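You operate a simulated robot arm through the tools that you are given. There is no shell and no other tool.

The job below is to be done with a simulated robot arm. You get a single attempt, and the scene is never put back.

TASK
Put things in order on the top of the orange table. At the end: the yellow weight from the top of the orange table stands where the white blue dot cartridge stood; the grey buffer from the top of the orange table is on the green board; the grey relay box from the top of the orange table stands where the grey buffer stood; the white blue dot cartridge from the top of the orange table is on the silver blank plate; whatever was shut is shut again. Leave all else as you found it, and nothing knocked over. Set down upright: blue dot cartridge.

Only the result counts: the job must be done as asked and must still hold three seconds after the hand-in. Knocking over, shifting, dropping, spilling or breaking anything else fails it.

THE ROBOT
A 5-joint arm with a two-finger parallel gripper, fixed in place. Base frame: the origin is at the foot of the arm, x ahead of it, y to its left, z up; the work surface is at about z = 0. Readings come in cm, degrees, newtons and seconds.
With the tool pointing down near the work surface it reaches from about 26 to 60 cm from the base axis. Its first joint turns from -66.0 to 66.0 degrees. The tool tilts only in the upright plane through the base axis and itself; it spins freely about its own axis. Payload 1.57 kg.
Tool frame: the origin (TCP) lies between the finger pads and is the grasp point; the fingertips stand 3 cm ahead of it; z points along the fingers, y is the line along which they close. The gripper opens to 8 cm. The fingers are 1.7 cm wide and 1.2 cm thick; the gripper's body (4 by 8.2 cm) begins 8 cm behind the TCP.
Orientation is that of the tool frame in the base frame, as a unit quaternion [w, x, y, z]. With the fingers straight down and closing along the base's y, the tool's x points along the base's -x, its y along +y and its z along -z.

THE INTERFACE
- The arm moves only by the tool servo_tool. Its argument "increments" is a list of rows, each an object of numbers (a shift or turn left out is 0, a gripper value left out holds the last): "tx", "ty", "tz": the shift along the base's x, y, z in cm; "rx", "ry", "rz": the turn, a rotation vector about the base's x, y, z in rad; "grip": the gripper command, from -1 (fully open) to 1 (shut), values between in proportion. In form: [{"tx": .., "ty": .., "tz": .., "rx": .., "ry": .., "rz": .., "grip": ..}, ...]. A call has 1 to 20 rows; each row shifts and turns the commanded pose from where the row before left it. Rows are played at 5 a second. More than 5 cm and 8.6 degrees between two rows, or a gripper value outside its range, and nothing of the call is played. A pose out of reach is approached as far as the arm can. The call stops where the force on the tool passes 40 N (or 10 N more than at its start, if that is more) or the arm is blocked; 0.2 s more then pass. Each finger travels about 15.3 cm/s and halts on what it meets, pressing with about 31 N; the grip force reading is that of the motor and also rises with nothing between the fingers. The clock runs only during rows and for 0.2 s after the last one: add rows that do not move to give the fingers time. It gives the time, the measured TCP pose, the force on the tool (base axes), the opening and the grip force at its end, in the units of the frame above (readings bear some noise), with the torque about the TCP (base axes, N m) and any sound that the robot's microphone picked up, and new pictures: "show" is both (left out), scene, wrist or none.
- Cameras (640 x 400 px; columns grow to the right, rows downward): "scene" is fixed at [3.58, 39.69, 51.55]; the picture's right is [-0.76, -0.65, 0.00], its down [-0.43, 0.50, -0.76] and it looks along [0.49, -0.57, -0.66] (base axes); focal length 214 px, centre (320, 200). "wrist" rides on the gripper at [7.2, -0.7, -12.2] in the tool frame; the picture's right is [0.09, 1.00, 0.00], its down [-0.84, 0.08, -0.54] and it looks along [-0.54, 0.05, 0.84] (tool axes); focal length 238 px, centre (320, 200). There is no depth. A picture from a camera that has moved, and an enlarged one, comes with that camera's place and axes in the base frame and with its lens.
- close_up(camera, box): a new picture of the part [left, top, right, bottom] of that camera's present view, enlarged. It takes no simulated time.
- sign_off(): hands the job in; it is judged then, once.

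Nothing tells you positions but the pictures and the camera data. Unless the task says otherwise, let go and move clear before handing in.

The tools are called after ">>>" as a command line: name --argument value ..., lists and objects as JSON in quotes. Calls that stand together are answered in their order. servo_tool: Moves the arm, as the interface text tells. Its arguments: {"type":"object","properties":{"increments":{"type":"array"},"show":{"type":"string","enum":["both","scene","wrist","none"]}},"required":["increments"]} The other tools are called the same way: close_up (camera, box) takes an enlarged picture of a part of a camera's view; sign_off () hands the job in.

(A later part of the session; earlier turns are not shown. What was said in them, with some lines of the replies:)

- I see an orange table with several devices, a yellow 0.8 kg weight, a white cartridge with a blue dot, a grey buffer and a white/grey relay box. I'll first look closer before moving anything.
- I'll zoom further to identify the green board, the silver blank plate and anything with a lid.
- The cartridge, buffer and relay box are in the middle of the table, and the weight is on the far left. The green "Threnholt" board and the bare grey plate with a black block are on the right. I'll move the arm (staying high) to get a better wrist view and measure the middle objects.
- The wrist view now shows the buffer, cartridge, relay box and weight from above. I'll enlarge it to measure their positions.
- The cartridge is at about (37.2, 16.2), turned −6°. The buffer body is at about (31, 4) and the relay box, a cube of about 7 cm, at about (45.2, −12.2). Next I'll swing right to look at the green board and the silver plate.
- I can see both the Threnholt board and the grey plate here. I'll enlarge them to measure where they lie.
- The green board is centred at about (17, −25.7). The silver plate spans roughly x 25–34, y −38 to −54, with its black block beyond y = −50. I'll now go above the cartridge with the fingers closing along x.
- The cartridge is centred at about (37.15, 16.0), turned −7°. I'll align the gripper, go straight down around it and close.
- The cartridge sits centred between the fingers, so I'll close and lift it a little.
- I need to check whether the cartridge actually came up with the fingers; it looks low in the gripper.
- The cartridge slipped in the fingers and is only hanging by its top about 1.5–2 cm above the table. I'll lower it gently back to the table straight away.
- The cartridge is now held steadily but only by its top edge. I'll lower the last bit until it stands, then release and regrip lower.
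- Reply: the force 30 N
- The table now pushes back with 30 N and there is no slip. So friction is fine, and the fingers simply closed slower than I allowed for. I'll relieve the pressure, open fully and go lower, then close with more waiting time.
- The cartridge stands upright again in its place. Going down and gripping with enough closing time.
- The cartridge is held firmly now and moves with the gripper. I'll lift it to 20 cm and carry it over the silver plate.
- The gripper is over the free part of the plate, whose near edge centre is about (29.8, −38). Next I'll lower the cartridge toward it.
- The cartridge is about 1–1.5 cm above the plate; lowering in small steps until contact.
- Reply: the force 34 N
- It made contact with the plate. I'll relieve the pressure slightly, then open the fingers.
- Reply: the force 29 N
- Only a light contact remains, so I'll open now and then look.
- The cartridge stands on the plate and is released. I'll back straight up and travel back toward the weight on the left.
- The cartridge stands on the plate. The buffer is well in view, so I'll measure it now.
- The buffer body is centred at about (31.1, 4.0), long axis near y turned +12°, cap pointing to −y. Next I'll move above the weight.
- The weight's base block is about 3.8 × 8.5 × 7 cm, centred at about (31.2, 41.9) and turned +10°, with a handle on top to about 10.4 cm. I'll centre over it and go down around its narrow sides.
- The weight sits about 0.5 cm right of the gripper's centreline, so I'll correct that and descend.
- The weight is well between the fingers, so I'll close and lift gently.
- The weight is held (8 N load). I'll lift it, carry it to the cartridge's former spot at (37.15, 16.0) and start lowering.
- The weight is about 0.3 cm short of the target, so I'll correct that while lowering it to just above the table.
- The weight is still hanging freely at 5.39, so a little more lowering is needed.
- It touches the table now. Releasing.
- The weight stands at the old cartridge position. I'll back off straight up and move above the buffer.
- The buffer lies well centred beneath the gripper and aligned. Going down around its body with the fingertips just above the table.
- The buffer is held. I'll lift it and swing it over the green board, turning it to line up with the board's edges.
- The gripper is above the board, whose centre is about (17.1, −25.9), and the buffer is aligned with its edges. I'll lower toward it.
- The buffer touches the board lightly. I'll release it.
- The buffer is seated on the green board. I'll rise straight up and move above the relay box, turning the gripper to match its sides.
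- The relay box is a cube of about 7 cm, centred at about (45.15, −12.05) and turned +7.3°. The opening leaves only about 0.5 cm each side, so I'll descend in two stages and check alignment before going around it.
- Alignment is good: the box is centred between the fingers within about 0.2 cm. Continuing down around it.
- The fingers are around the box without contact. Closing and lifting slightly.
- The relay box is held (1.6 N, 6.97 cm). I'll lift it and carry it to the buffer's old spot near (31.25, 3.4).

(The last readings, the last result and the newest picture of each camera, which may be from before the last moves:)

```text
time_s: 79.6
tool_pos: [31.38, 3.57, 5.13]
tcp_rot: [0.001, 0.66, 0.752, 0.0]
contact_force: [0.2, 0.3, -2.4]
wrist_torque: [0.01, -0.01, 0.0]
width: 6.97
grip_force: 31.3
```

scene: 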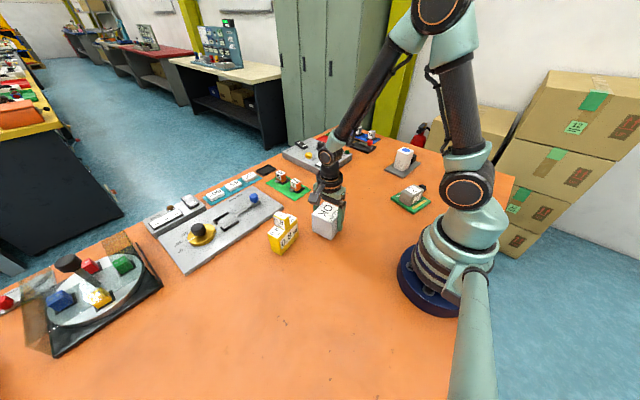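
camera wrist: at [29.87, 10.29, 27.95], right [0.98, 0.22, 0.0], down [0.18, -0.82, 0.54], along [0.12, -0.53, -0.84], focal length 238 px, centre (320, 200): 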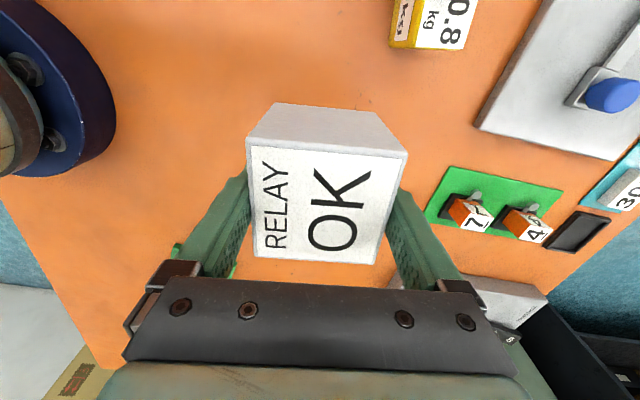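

>>> servo_tool --increments '[{"tz": -0.15}, {"tz": -0.1}, {}]' --show "none"

```text
time_s: 80.4
tool_pos: [31.34, 3.57, 4.95]
tcp_rot: [0.0, 0.66, 0.751, 0.0]
contact_force: [0.1, 0.3, -1.7]
wrist_torque: [0.01, 0.04, -0.01]
width: 6.96
grip_force: 31.2
```

>>> servo_tool --increments '[{"tz": -0.12}, {}]' --show "none"

```text
time_s: 81.0
tool_pos: [31.24, 3.6, 4.79]
tcp_rot: [0.0, 0.66, 0.752, 0.0]
contact_force: [-10.0, 0.6, 30.7]
wrist_torque: [0.27, 0.3, 0.01]
width: 6.97
grip_force: 30.9
```

Contact with the table; relieving pressure slightly before release.

>>> servo_tool --increments '[{"tz": 0.1}, {}]' --show "none"

```text
time_s: 81.6
tool_pos: [31.2, 3.49, 4.9]
tcp_rot: [0.0, 0.66, 0.751, 0.0]
contact_force: [0.1, 0.5, -1.5]
wrist_torque: [-0.03, 0.0, 0.02]
width: 6.96
grip_force: 31.0
```

>>> servo_tool --increments '[{"tz": -0.05}, {}, {"grip": -1}, {}, {}, {}, {}, {}, {}, {}]'

>>> close_up --camera "scene" --box '[260, 160, 380, 260]'

```text
time_s: 83.8
tool_pos: [31.31, 3.46, 4.82]
tcp_rot: [-0.001, 0.66, 0.751, 0.0]
contact_force: [-0.4, 0.5, 0.0]
wrist_torque: [0.03, 0.02, -0.01]
width: 8.0
grip_force: 0.1
camera wrist: at [29.89, 10.64, 17.08], right [0.98, 0.22, 0.0], down [0.18, -0.82, 0.54], along [0.12, -0.53, -0.84], focal length 238 px, centre (320, 200)
```

scene: 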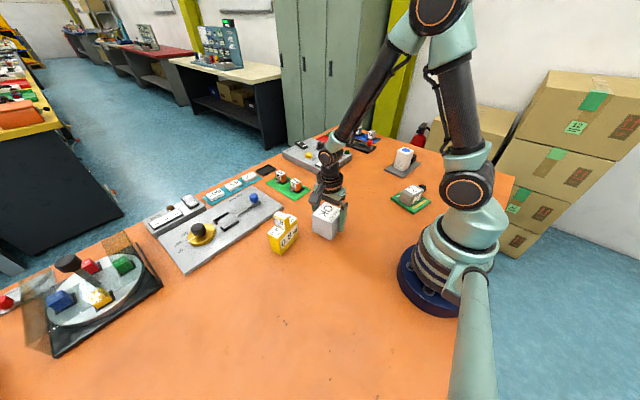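
wrist: 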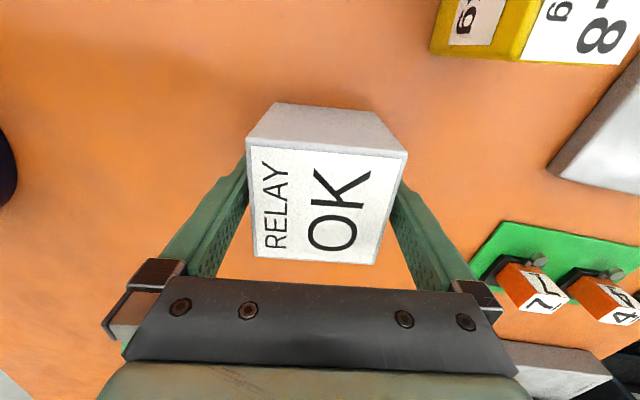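

```text
4.00 times, centred on (320, 210) of scene
camera zoom: at [3.58, 39.69, 51.55], right [-0.76, -0.65, 0.0], down [-0.43, 0.5, -0.76], along [0.49, -0.57, -0.66], focal length 858 px, centre (320, 160)
```

zoom: 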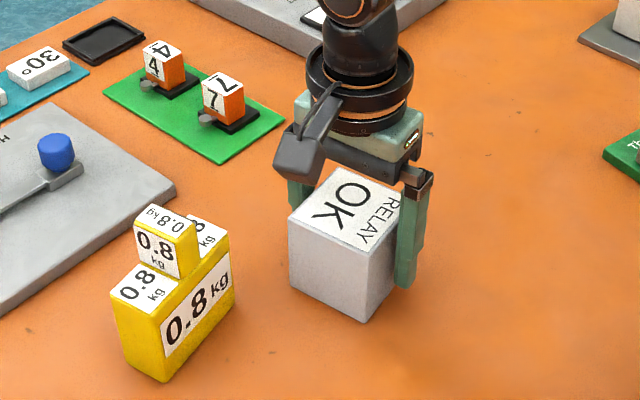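

The relay box stands in the buffer's old place. I'll rise slowly and straight up, then move away and inspect everything.

>>> servo_tool --increments '[{"tz": 1}, {"tz": 1.5}, {"tz": 2}, {"tz": 3}, {"tz": 4}, {"tz": 4.5}, {"tz": 4.5}, {"tx": 1.5, "ty": -3}, {"tx": 2, "ty": -3.5}, {"tx": 2, "ty": -3.5}, {"tx": 2, "ty": -3.5}, {}, {}]'

>>> close_up --camera "scene" --box '[250, 110, 450, 260]'

>>> close_up --camera "scene" --box '[370, 130, 450, 220]'

>>> close_up --camera "scene" --box '[0, 160, 280, 370]'

```text
time_s: 86.6
tool_pos: [38.73, -9.69, 25.17]
tcp_rot: [0.0, 0.66, 0.751, 0.0]
contact_force: [-0.7, -0.8, 0.1]
wrist_torque: [-0.01, -0.01, 0.02]
width: 8.0
grip_force: 0.1
camera wrist: at [37.36, -2.7, 37.35], right [0.98, 0.22, 0.0], down [0.19, -0.82, 0.54], along [0.12, -0.53, -0.84], focal length 238 px, centre (320, 200)
```

scene: 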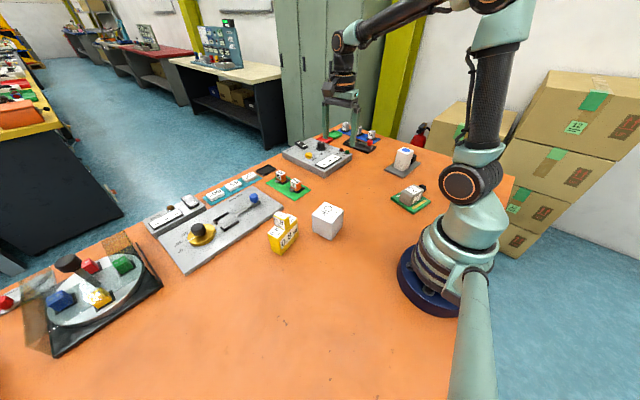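
wrist: 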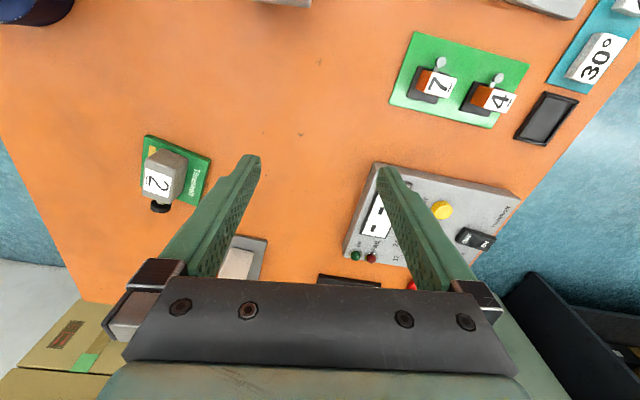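

```text
2.67 times, centred on (350, 185) of scene
camera zoom: at [3.58, 39.69, 51.55], right [-0.76, -0.65, 0.0], down [-0.43, 0.5, -0.76], along [0.49, -0.57, -0.66], focal length 572 px, centre (240, 240)
```

zoom: 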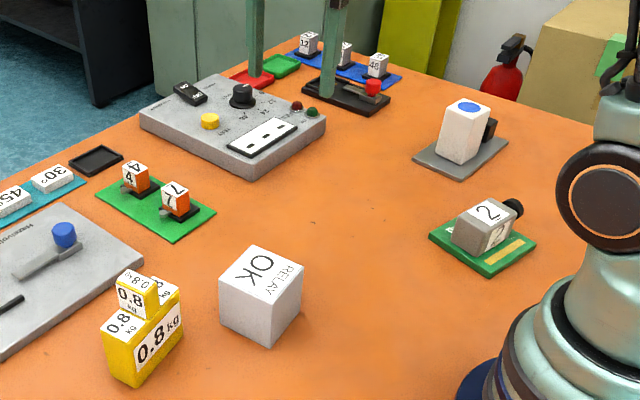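

```text
4.44 times, centred on (410, 175) of scene
camera zoom: at [3.58, 39.69, 51.55], right [-0.76, -0.65, 0.0], down [-0.43, 0.5, -0.76], along [0.49, -0.57, -0.66], focal length 953 px, centre (-80, 311)
```

zoom: 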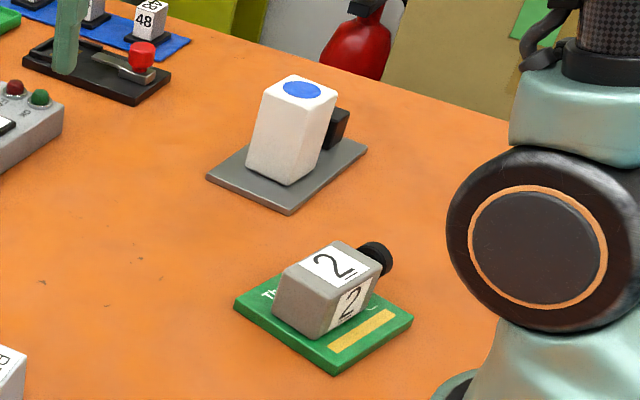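

```text
1.90 times, centred on (140, 265) of scene
camera zoom: at [3.58, 39.69, 51.55], right [-0.76, -0.65, 0.0], down [-0.43, 0.5, -0.76], along [0.49, -0.57, -0.66], focal length 408 px, centre (663, 76)
```

zoom: 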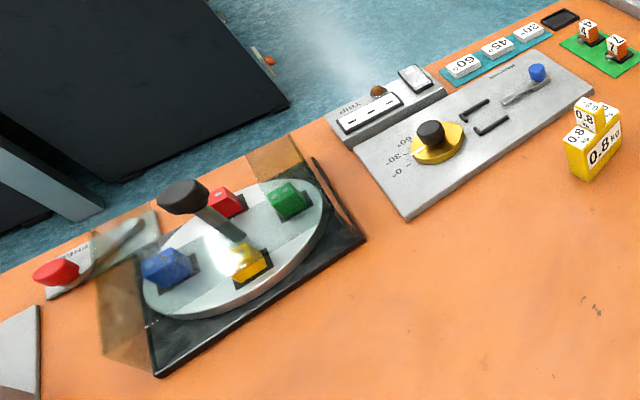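

All four items are in place. The weight stands where the cartridge was and the relay box stands where the buffer was. The buffer is on the green board and the cartridge is upright on the silver plate. Nothing else was moved or opened and the arm is clear, so I'm handing in.

>>> sign_off

```text
The job is handed in.
```

I've moved all four items to where you asked and handed the job in; no result has come back yet. The last pictures show everything standing, with nothing else shifted.

| Item | Where it is now |
|---|---|
| Blue dot cartridge | Upright on the silver plate, on the part clear of the black block |
| Yellow weight | At the cartridge's old spot, about (37.2, 16) cm |
| Grey buffer | On the green "Threnholt" board, in line with its edges |
| Grey relay box | At the buffer's old spot, about (31.3, 3.5) cm |

- **Green board:** there were two green candidates, the "Threnholt" board and the green mat holding the orange blocks 4 and 7. I took the "Threnholt" one, because it looks like a circuit board and had room for the buffer.
- **Buffer's old spot:** the buffer's body and its overall outline have different centres. I put the relay box between them, about 0.5 cm from the body centre.
- **First cartridge lift:** the fingers closed more slowly than I allowed for, so the first lift caught only the top edge. I set it back down upright in its place and regripped it lower.
- **Shut things:** I didn't open anything, so nothing needed shutting again.
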